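You operate a simulated robot arm through the tools that you are given. There is no shell and no other tool. Be economical: measure what you need, move in short steps, check, and stop when the job is done.

You run a simulated robot arm. Do the job below in one go: nothing can be reset, and whatever is moved stays where it is left.

## Task
Fetch the striped blue cartridge and set it on the blue card.

It is judged by the outcome, as a careful person would: the job done as asked, and still so three seconds after it is handed in. It fails if anything else is knocked over, pushed out of place, dropped, spilled or broken.

## Robot
A 7-joint arm with a two-finger parallel gripper, fixed in place. Base frame: the origin is at the foot of the arm, x ahead of it, y to its left, z up; the work surface is at about z = 0. Readings come in mm, degrees, newtons and seconds.
With the tool pointing down near the work surface it reaches from about 240 to 620 mm from the base axis. Its first joint turns from -66.0 to 66.0 degrees. Payload 2.6 kg.
The TCP is the grasp point between the finger pads, 30 mm short of the fingertips. In the tool frame z runs along the fingers and y along their closing line. The gripper opens to 94 mm. The fingers are 28 mm wide and 10 mm thick; the gripper's body (50 by 96 mm) begins 55 mm behind the TCP.
Orientation is that of the tool frame in the base frame, as a unit quaternion [x, y, z, w]. With the fingers straight down and closing along the base's y, the tool's x points along the base's -x, its y along +y and its z along -z.

## Interface
- The arm moves only by the tool move_arm. Its argument "series" is a list of rows, each an object of numbers (a shift or turn left out is 0, a gripper value left out holds the last): "hand": the opening, from 0 (shut) to 1 (fully open); "x", "y", "z": the shift along the base's x, y, z in mm; "ax", "ay", "az": the turn, a rotation vector about the base's x, y, z in degrees. In form: [{"hand": .., "x": .., "y": .., "z": .., "ax": .., "ay": .., "az": ..}, ...]. A call has 1 to 10 rows; each row shifts and turns the commanded pose from where the row before left it. Rows are played at 5 a second. More than 50 mm and 8.6 degrees between two rows, or a gripper value outside its range, and nothing of the call is played. Where a pose cannot be reached the arm comes as near as it can. A force on the tool above 40 N (or 10 N above the force at the start of the call, whichever is more), or a blocked arm, ends the call early, and 0.2 s more pass. The fingers move at their own pace (about 72 mm/s each) and stop on an object; they squeeze with about 45 N. The grip force told is the motor's: it shows also when the fingers shut on nothing. Time passes only in rows, and 0.2 s behind the last, so rows that do not move let the fingers close. The reply holds the time, the measured pose of the TCP, the force on the tool along the base axes, the opening and the grip force, in the units named above and with some noise, and new pictures: "views" is both (left out), scene, wrist or none.
- Cameras (640 x 400 px; columns grow to the right, rows downward): "scene" is fixed at [30.3, 424, 575.2]; the picture's right is [-0.84, -0.55, 0.00], its down [-0.27, 0.42, -0.87] and it looks along [0.48, -0.73, -0.50] (base axes); focal length 335 px, centre (320, 200). "wrist" rides on the gripper at [76, 14, -103] in the tool frame; the picture's right is [-0.18, 0.98, 0.00], its down [-0.75, -0.14, -0.64] and it looks along [-0.63, -0.12, 0.77] (tool axes); focal length 243 px, centre (320, 200). There is no depth. A picture from a camera that has moved, and an enlarged one, comes with that camera's place and axes in the base frame and with its lens.
- zoom(camera, box): a new picture of the part [left, top, right, bottom] of that camera's present view, enlarged. No time passes.
- finish_job(): hands the job in; it is judged then, once.

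Go step by step. Nothing tells you positions but the pictures and the camera data: compare them with the known pose of the tool, close in by small moves and look again before you grip or let go. The budget is 90 turns and 170 pictures, counting those below and the enlarged ones. Unless the task says otherwise, let go and move clear before handing in, and close with one line.

The tools are called as a command line: name --argument value ..., lists and objects as JSON in quotes. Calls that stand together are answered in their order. move_arm: Moves the arm, as the interface text tells. Its arguments: {"type":"object","properties":{"series":{"type":"array"},"views":{"type":"string","enum":["both","scene","wrist","none"]}},"required":["series"]} The other tools are called the same way: zoom (camera, box) takes an enlarged picture of a part of a camera's view; finish_job () hands the job in.

At the start:

```text
time_s: 0.0
ee_pos: [370.4, -149.9, 318.4]
tool_rot: [0.0, 1.0, 0.0, 0.001]
force: [-0.6, 0.1, -0.5]
finger_gap: 93.7
grasp_force: 0.1
```

scene: 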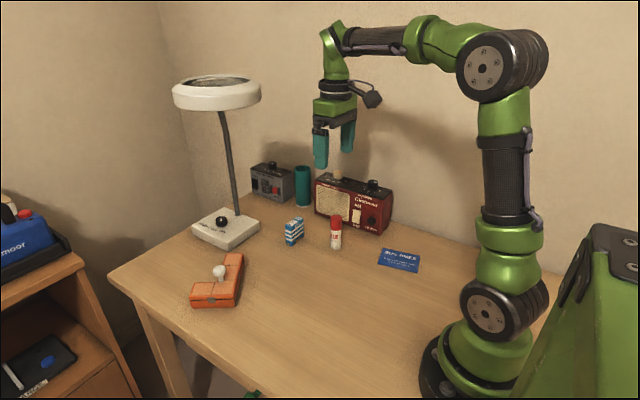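
wrist: 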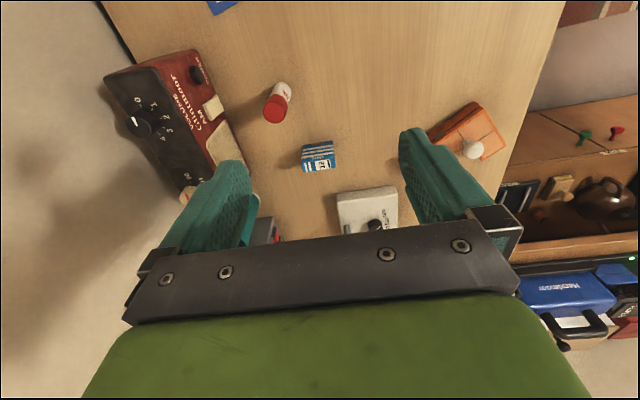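

I see a striped blue box (near [510,-167]) that looks like the cartridge, and a blue card near [235,-264]. I'll zoom in to get details.

zoom --camera "scene" --box '[260, 190, 360, 265]'

zoom --camera "scene" --box '[350, 225, 450, 290]'

zoom --camera "wrist" --box '[240, 70, 400, 190]'

```text
5.33 times, centred on (310, 228) of scene
camera zoom: at [30.3, 424.0, 575.2], right [-0.84, -0.55, 0.0], down [-0.27, 0.42, -0.87], along [0.48, -0.73, -0.5], focal length 1786 px, centre (373, 53)
```

zoom: 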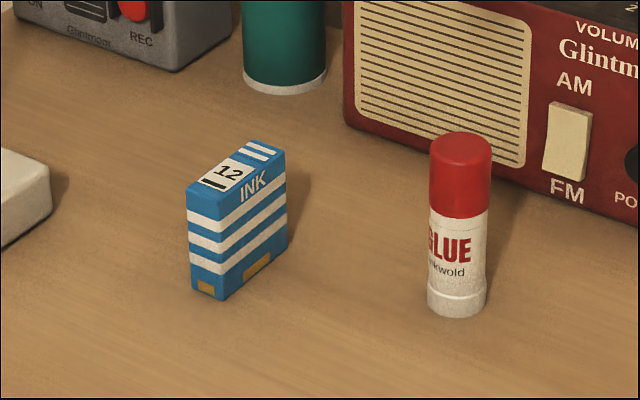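

```text
6.15 times, centred on (400, 258) of scene
camera zoom: at [30.3, 424.0, 575.2], right [-0.84, -0.55, 0.0], down [-0.27, 0.42, -0.87], along [0.48, -0.73, -0.5], focal length 2060 px, centre (-172, -154)
```

zoom: 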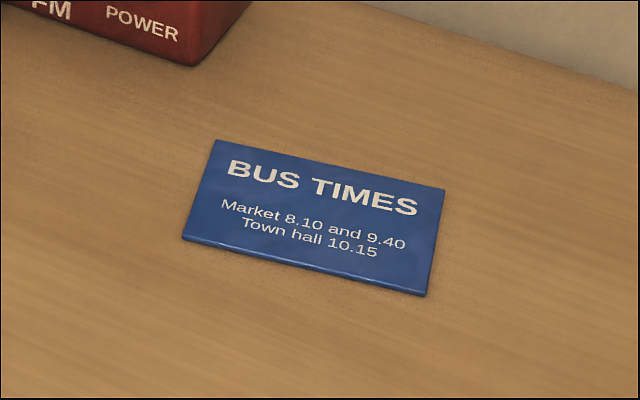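

```text
3.33 times, centred on (320, 130) of wrist
camera zoom: at [292.9, -136.4, 421.8], right [0.18, 0.98, 0.0], down [0.75, -0.14, 0.64], along [0.63, -0.12, -0.77], focal length 809 px, centre (320, 433)
```

zoom: 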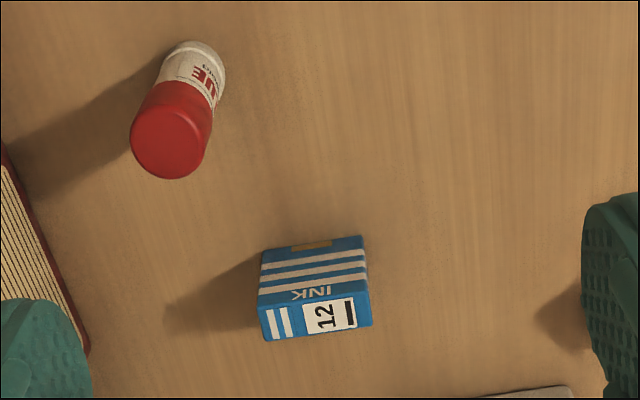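

The cartridge is about 57 mm (y) × 20 mm (x) × 50 mm high, centred near [514,-184]; the card is centred near [235,-265]. I'll move above the cartridge with the fingers closing along y, then check.

move_arm --series '[{"hand": 1, "x": 28.6, "y": -6.6, "z": -37}, {"x": 28.6, "y": -6.6, "z": -37}, {"x": 28.6, "y": -6.6, "z": -37}, {"x": 28.6, "y": -6.6, "z": -37}, {"x": 28.6, "y": -6.6, "z": -37}, {}]'

```text
time_s: 1.4
ee_pos: [514.8, -185.3, 135.3]
tool_rot: [0.0, 1.0, 0.0, 0.0]
force: [-0.3, 0.0, 0.9]
finger_gap: 93.9
grasp_force: 0.0
camera wrist: at [438.9, -171.0, 237.8], right [0.18, 0.98, 0.0], down [0.75, -0.14, 0.64], along [0.63, -0.12, -0.77], focal length 243 px, centre (320, 200)
```

scene: 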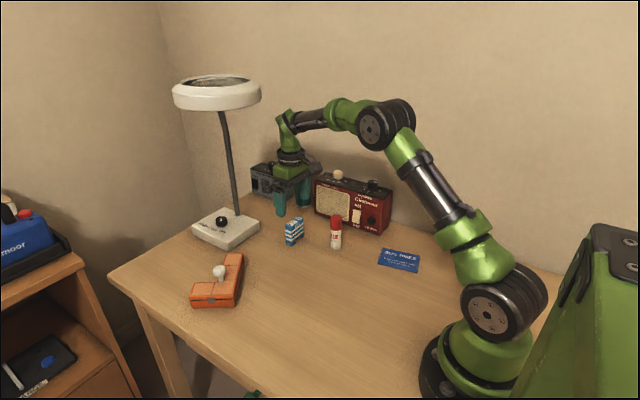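
wrist: 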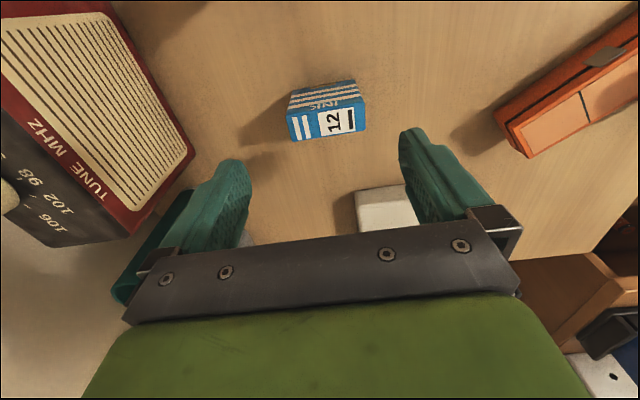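

The gripper is above the cartridge; I'll zoom to refine its centre.

zoom --camera "wrist" --box '[240, 50, 400, 150]'

```text
4.00 times, centred on (320, 100) of wrist
camera zoom: at [438.9, -171.0, 237.8], right [0.18, 0.98, 0.0], down [0.75, -0.14, 0.64], along [0.63, -0.12, -0.77], focal length 970 px, centre (320, 600)
```

zoom: 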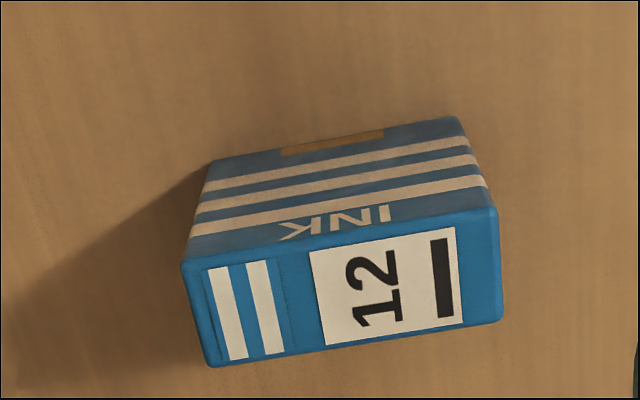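

Refined centre is about [513,-180], height ~55 mm. I'll shift slightly and descend most of the way, then check.

move_arm --series '[{"x": -2, "y": 4.5}, {"z": -30}, {"z": -20}, {}]'

```text
time_s: 2.4
ee_pos: [509.1, -179.0, 85.8]
tool_rot: [0.0, 1.0, -0.001, 0.0]
force: [1.0, -0.2, -0.5]
finger_gap: 94.0
grasp_force: 0.1
camera wrist: at [434.1, -164.0, 188.5], right [0.18, 0.98, 0.0], down [0.75, -0.14, 0.64], along [0.63, -0.12, -0.77], focal length 243 px, centre (320, 200)
```

scene: 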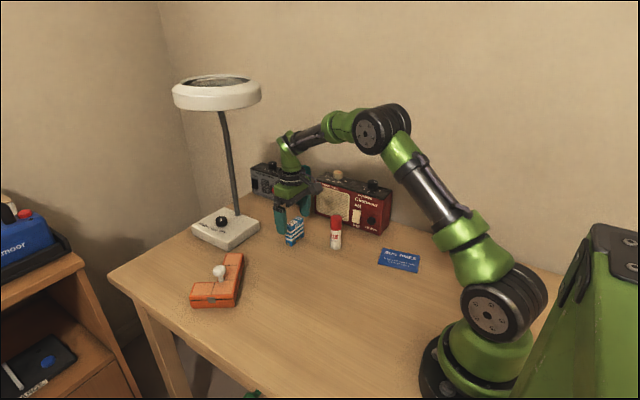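
wrist: 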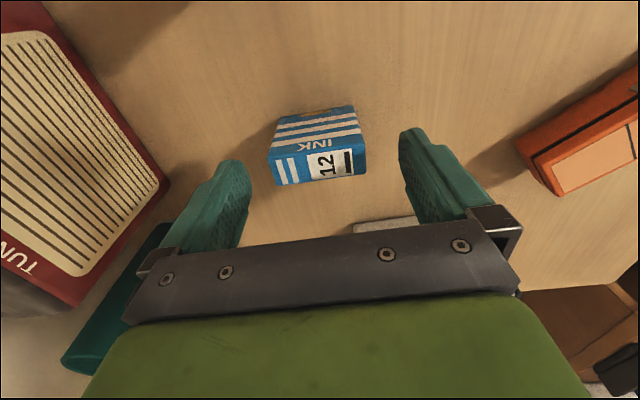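

The box is centred between the fingers. I'll descend to grasp height and look once more before closing.

move_arm --series '[{"z": -20}, {"z": -18}, {"z": -10}, {}]'

zoom --camera "scene" --box '[250, 180, 350, 255]'

```text
time_s: 3.4
ee_pos: [508.6, -179.8, 37.3]
tool_rot: [0.0, 1.0, 0.0, 0.0]
force: [1.0, 0.2, -0.3]
finger_gap: 94.0
grasp_force: 0.1
camera wrist: at [433.7, -166.0, 140.1], right [0.18, 0.98, 0.0], down [0.75, -0.14, 0.64], along [0.63, -0.12, -0.77], focal length 243 px, centre (320, 200)
```

scene: 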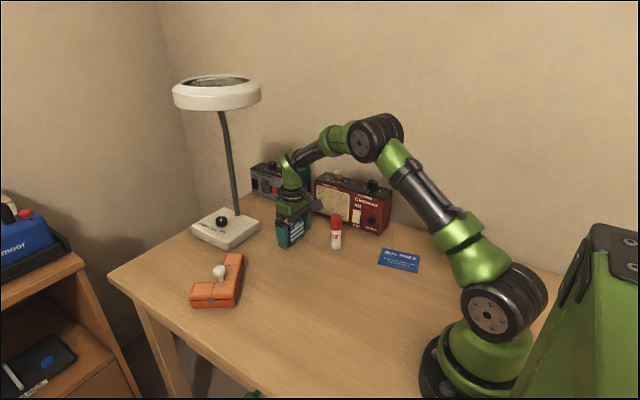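
wrist: 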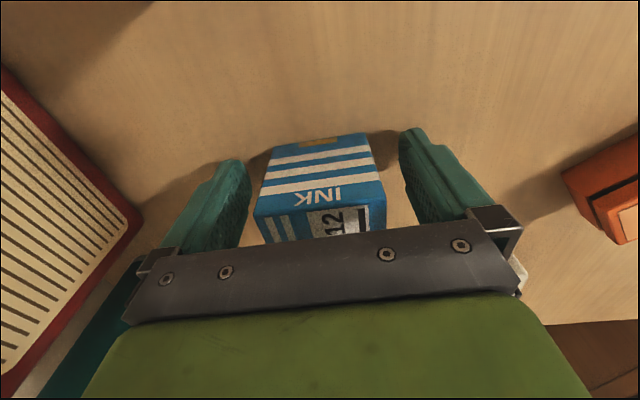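

```text
5.33 times, centred on (300, 218) of scene
camera zoom: at [30.3, 424.0, 575.2], right [-0.84, -0.55, 0.0], down [-0.27, 0.42, -0.87], along [0.48, -0.73, -0.5], focal length 1786 px, centre (427, 107)
```

zoom: 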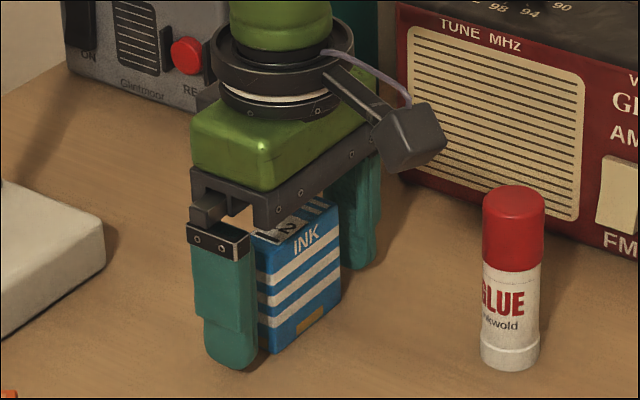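

Aligned in y; I'll nudge x by +2 mm and close the fingers.

move_arm --series '[{"x": 2}, {"hand": 0}, {}, {}, {}]'

```text
time_s: 4.6
ee_pos: [511.2, -180.2, 35.1]
tool_rot: [0.001, 1.0, 0.001, 0.0]
force: [-0.9, 0.1, -0.3]
finger_gap: 61.2
grasp_force: 45.1
camera wrist: at [435.5, -165.7, 139.6], right [0.18, 0.98, 0.0], down [0.75, -0.14, 0.64], along [0.63, -0.12, -0.77], focal length 243 px, centre (320, 200)
```

scene: 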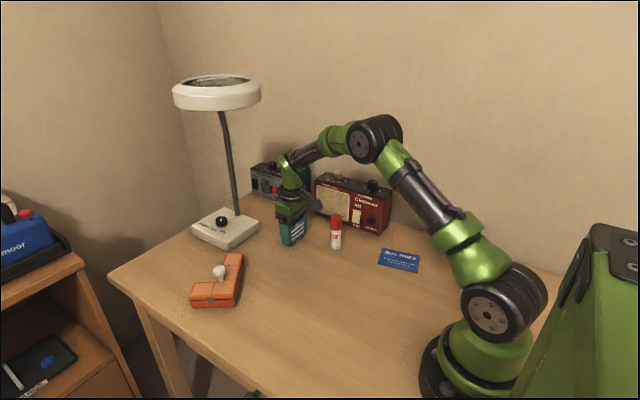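
wrist: 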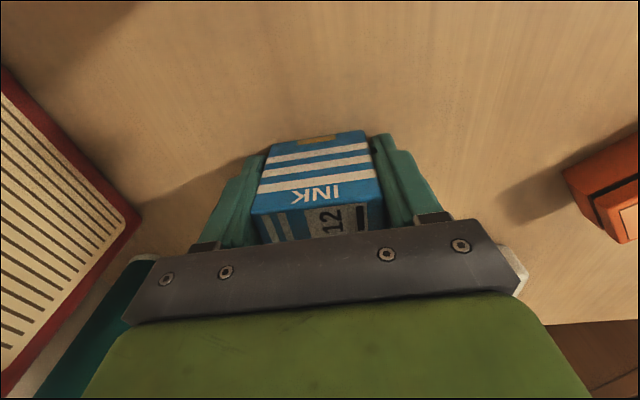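

The cartridge is held (gap 61 mm, 45 N). I'll lift straight up.

move_arm --series '[{"z": 15}, {"z": 35}, {"z": 40}, {"z": 40}, {"z": 20}, {}]'

```text
time_s: 6.0
ee_pos: [510.2, -179.2, 185.3]
tool_rot: [-0.001, 1.0, 0.0, 0.0]
force: [0.3, -0.2, 0.0]
finger_gap: 61.1
grasp_force: 45.3
camera wrist: at [433.9, -165.5, 288.6], right [0.18, 0.98, 0.0], down [0.75, -0.14, 0.64], along [0.63, -0.12, -0.77], focal length 243 px, centre (320, 200)
```

scene: 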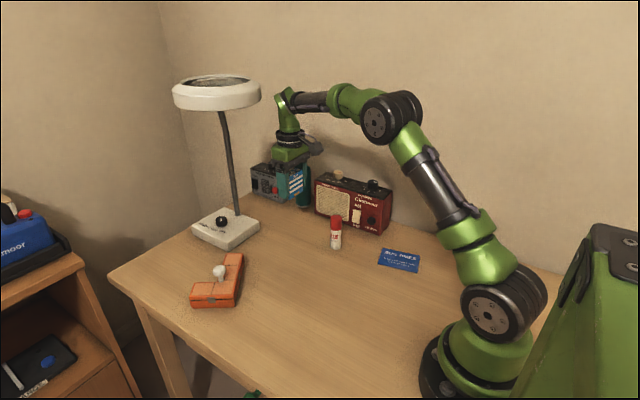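
wrist: 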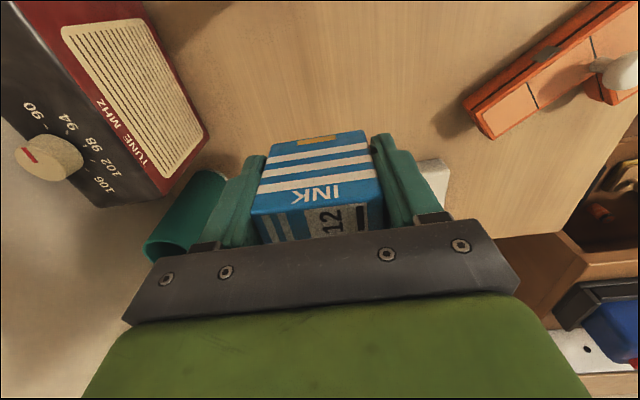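

Lift is clean. I'll carry the cartridge over the glue stick to above the card, turning about 13° to line up with it.

move_arm --series '[{"x": -39.3, "y": -12.2}, {"x": -39.3, "y": -12.2}, {"x": -39.3, "y": -12.2, "az": 4.5}, {"x": -39.3, "y": -12.2, "az": 4.5}, {"x": -39.3, "y": -12.2, "az": 4}, {"x": -39.3, "y": -12.2}, {"x": -39.3, "y": -12.2}, {"z": -30}, {"z": -20}, {}]'

```text
time_s: 8.2
ee_pos: [235.5, -264.1, 134.8]
tool_rot: [-0.113, 0.994, 0.0, 0.0]
force: [-0.4, -1.0, -0.8]
finger_gap: 61.2
grasp_force: 45.2
camera wrist: at [158.7, -267.1, 237.6], right [-0.04, 1.0, 0.0], down [0.77, 0.03, 0.64], along [0.64, 0.03, -0.77], focal length 243 px, centre (320, 200)
```

scene: 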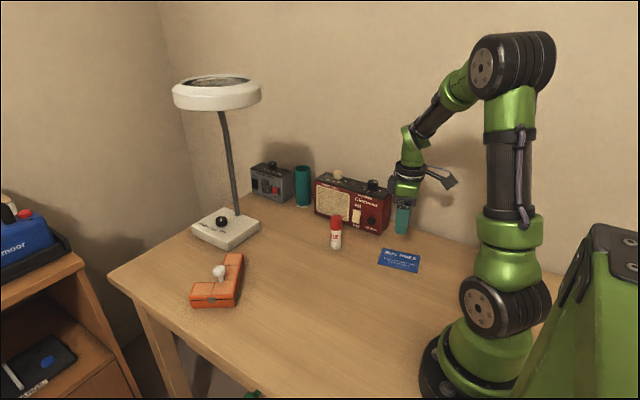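
wrist: 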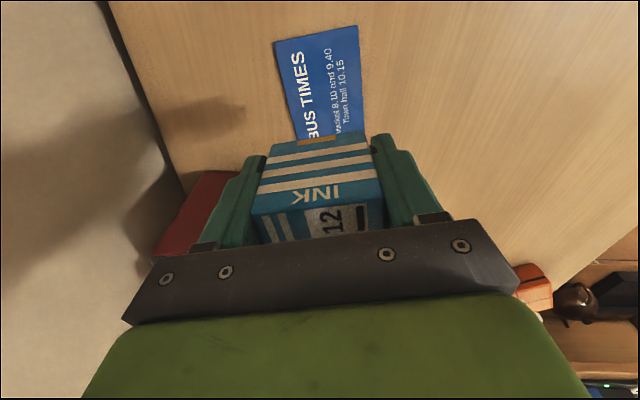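

Above the card; the wrist view puts the card centre near [232,-262]. I'll adjust slightly and lower close to it.

move_arm --series '[{"x": -2, "y": 2.5}, {"z": -30}, {"z": -30}, {"z": -22}, {}]'

zoom --camera "scene" --box '[350, 205, 450, 285]'

```text
time_s: 9.4
ee_pos: [236.9, -262.3, 53.4]
tool_rot: [-0.113, 0.994, 0.0, 0.0]
force: [0.0, 0.3, -0.6]
finger_gap: 60.7
grasp_force: 45.3
camera wrist: at [160.2, -265.3, 156.9], right [-0.04, 1.0, 0.0], down [0.77, 0.03, 0.64], along [0.64, 0.03, -0.77], focal length 243 px, centre (320, 200)
```

scene: 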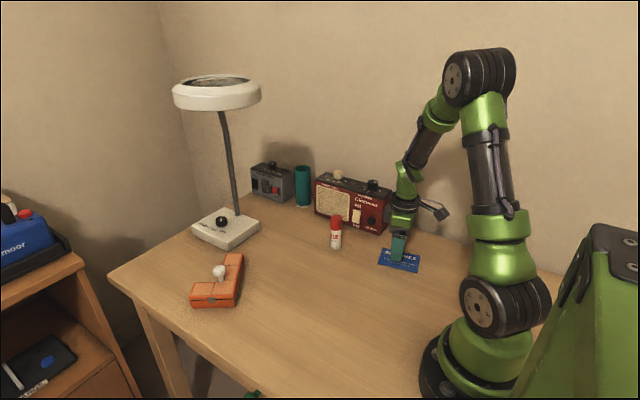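
wrist: 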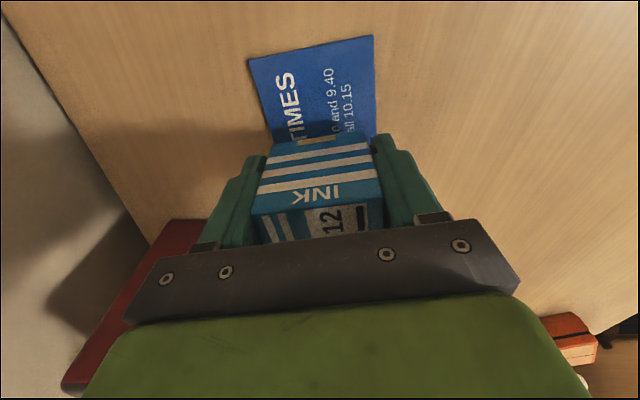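

```text
5.00 times, centred on (400, 245) of scene
camera zoom: at [30.3, 424.0, 575.2], right [-0.84, -0.55, 0.0], down [-0.27, 0.42, -0.87], along [0.48, -0.73, -0.5], focal length 1674 px, centre (-80, -25)
```

zoom: 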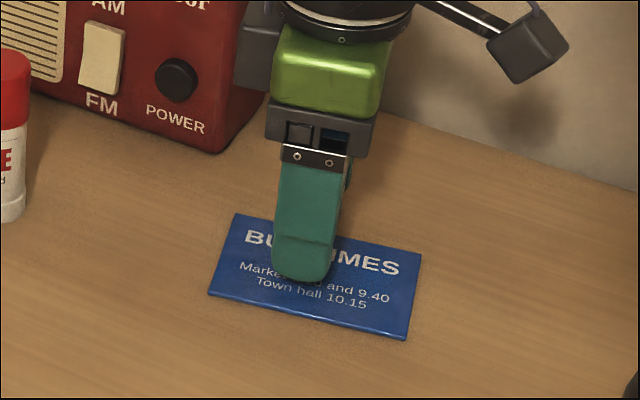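

The cartridge is over the middle of the card. Small trim, then lower gently to contact.

move_arm --series '[{"x": -3, "y": 1.5}, {"z": -8}, {"z": -3}, {}]'

zoom --camera "wrist" --box '[220, 30, 420, 155]'

zoom --camera "scene" --box '[370, 225, 430, 280]'

```text
time_s: 10.4
ee_pos: [232.3, -260.0, 43.0]
tool_rot: [-0.113, 0.994, 0.0, 0.0]
force: [0.0, 0.0, -0.5]
finger_gap: 61.1
grasp_force: 44.8
camera wrist: at [155.4, -263.5, 146.0], right [-0.04, 1.0, 0.0], down [0.77, 0.03, 0.64], along [0.64, 0.03, -0.77], focal length 243 px, centre (320, 200)
```

scene: 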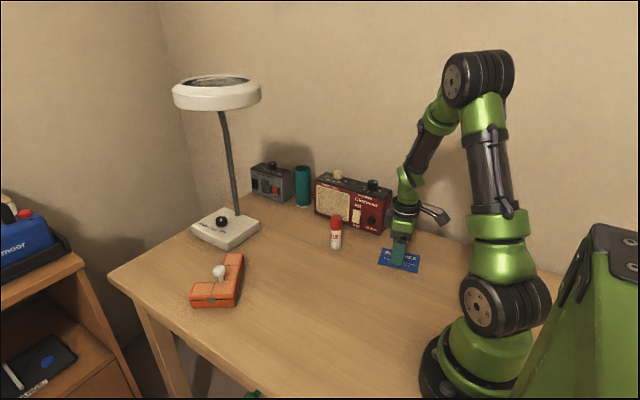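
wrist: 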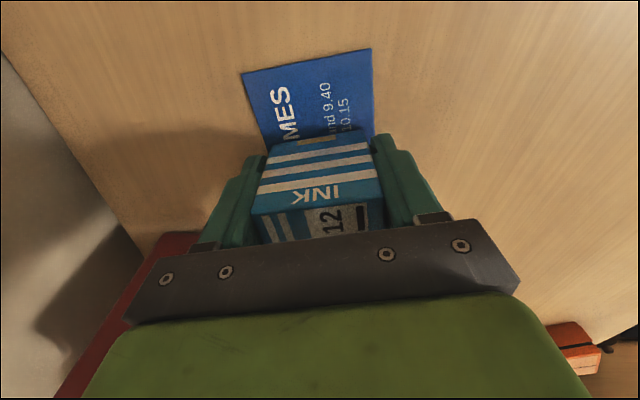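

```text
3.20 times, centred on (320, 92) of wrist
camera zoom: at [155.4, -263.5, 146.0], right [-0.04, 1.0, 0.0], down [0.77, 0.03, 0.64], along [0.64, 0.03, -0.77], focal length 776 px, centre (320, 544)
```

zoom: 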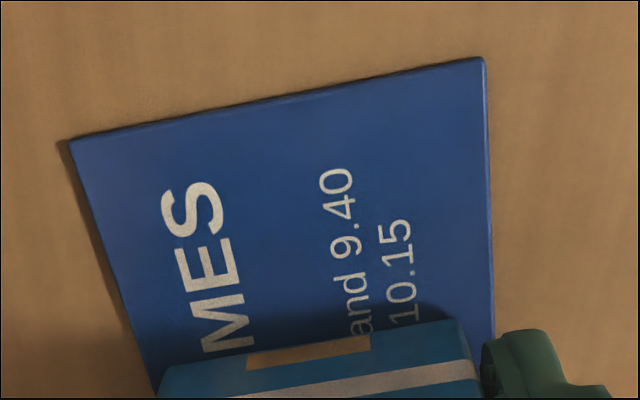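

```text
7.27 times, centred on (400, 252) of scene
camera zoom: at [30.3, 424.0, 575.2], right [-0.84, -0.55, 0.0], down [-0.27, 0.42, -0.87], along [0.48, -0.73, -0.5], focal length 2435 px, centre (-262, -182)
```

zoom: 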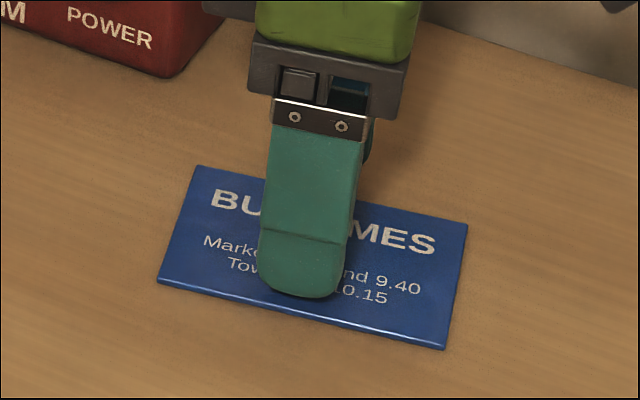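

The cartridge is just above the card, slightly toward −y; I'll shift +1.5 mm in y and lower in 1 mm steps.

move_arm --series '[{"y": 1.5}, {"z": -1}, {"z": -1}, {}]' --views "none"

```text
time_s: 11.4
ee_pos: [232.3, -259.9, 40.8]
tool_rot: [-0.113, 0.994, 0.0, 0.0]
force: [-0.6, 0.9, -0.7]
finger_gap: 61.0
grasp_force: 45.5
```

move_arm --series '[{"z": -1}, {"z": -0.7}, {}]' --views "wrist"

zoom --camera "wrist" --box '[220, 30, 420, 155]'

```text
time_s: 12.2
ee_pos: [231.4, -259.3, 39.3]
tool_rot: [-0.113, 0.994, 0.0, 0.0]
force: [-0.7, -0.8, 3.4]
finger_gap: 60.9
grasp_force: 45.2
camera wrist: at [154.3, -262.1, 142.3], right [-0.04, 1.0, 0.0], down [0.77, 0.03, 0.64], along [0.64, 0.03, -0.77], focal length 243 px, centre (320, 200)
```

wrist: 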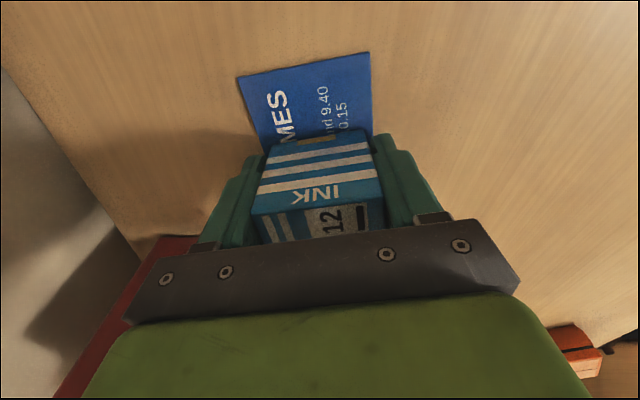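

```text
3.20 times, centred on (320, 92) of wrist
camera zoom: at [154.3, -262.1, 142.3], right [-0.04, 1.0, 0.0], down [0.77, 0.03, 0.64], along [0.64, 0.03, -0.77], focal length 776 px, centre (320, 544)
```

zoom: 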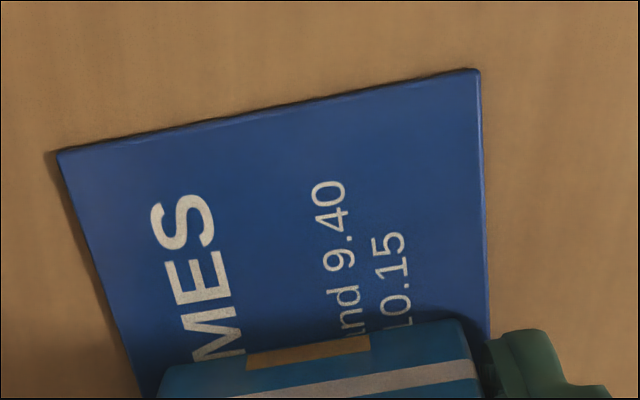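

The cartridge has touched down on the card (3.4 N) with even margins. I'll open partway and check before rising.

move_arm --series '[{"hand": 0.82}, {}, {}]'

```text
time_s: 13.0
ee_pos: [231.4, -258.7, 38.4]
tool_rot: [-0.113, 0.994, 0.0, 0.0]
force: [-1.1, -0.7, -0.2]
finger_gap: 76.9
grasp_force: 0.1
camera wrist: at [154.2, -261.9, 142.2], right [-0.04, 1.0, 0.0], down [0.77, 0.03, 0.64], along [0.64, 0.03, -0.77], focal length 243 px, centre (320, 200)
```

scene: 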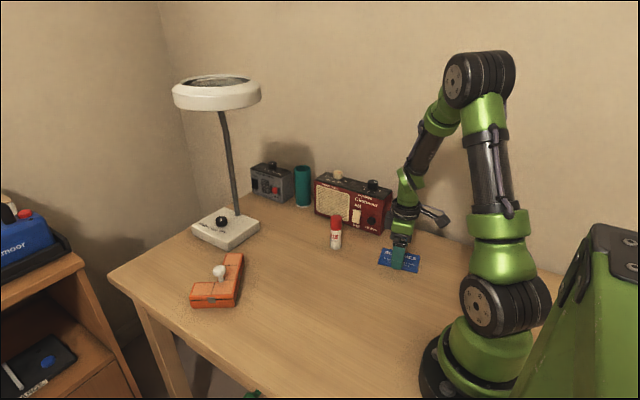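
wrist: 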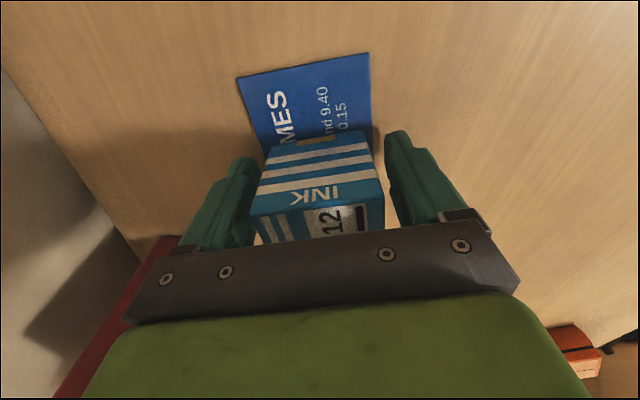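

The cartridge is free and standing on the card. I'll rise straight up and clear.

move_arm --series '[{"z": 15}, {"z": 30}, {"z": 40}, {"z": 45}, {"z": 40}, {}]'

zoom --camera "scene" --box '[350, 205, 450, 285]'

```text
time_s: 14.4
ee_pos: [229.8, -259.3, 210.8]
tool_rot: [-0.115, 0.993, 0.0, 0.0]
force: [-1.0, -0.5, -0.2]
finger_gap: 77.2
grasp_force: 0.0
camera wrist: at [152.6, -262.3, 313.5], right [-0.04, 1.0, 0.0], down [0.77, 0.03, 0.64], along [0.64, 0.03, -0.77], focal length 243 px, centre (320, 200)
```

scene: 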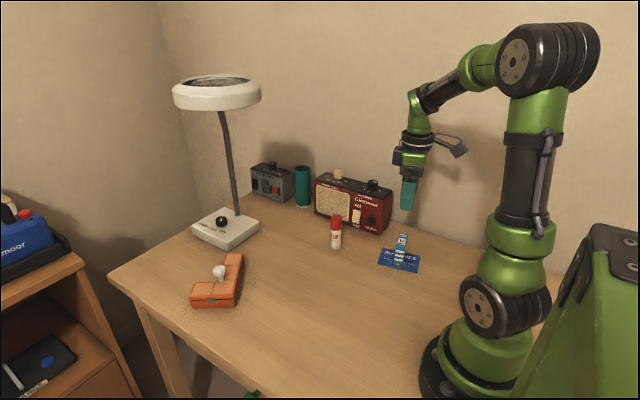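
wrist: 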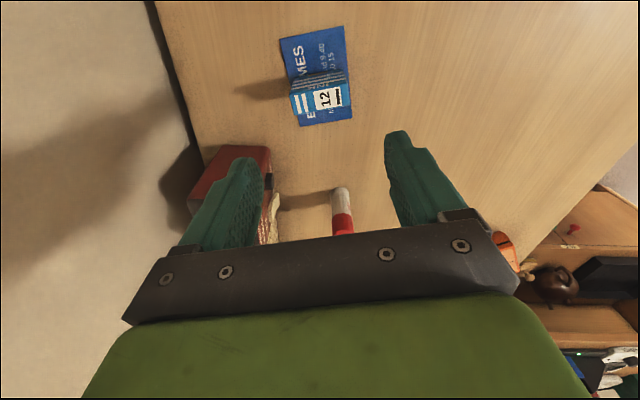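

```text
5.00 times, centred on (400, 245) of scene
camera zoom: at [30.3, 424.0, 575.2], right [-0.84, -0.55, 0.0], down [-0.27, 0.42, -0.87], along [0.48, -0.73, -0.5], focal length 1674 px, centre (-80, -25)
```

zoom: 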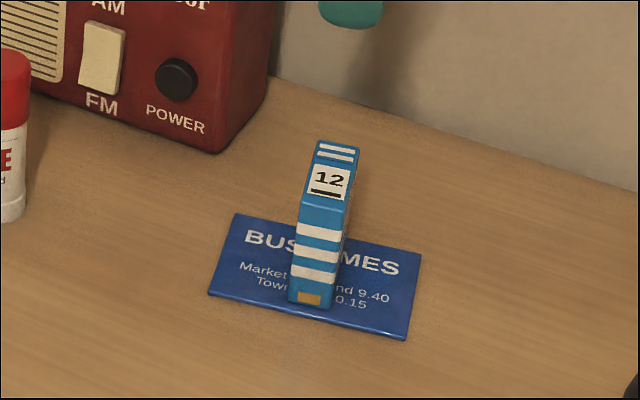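

The cartridge stands upright and fully on the blue card, nothing else has moved, and the arm is clear, so I'm handing in.

finish_job

```text
The job is handed in.
```

The striped blue ink cartridge is standing upright on the blue "Bus Times" card, the gripper has let go and moved clear, and nothing else was disturbed.
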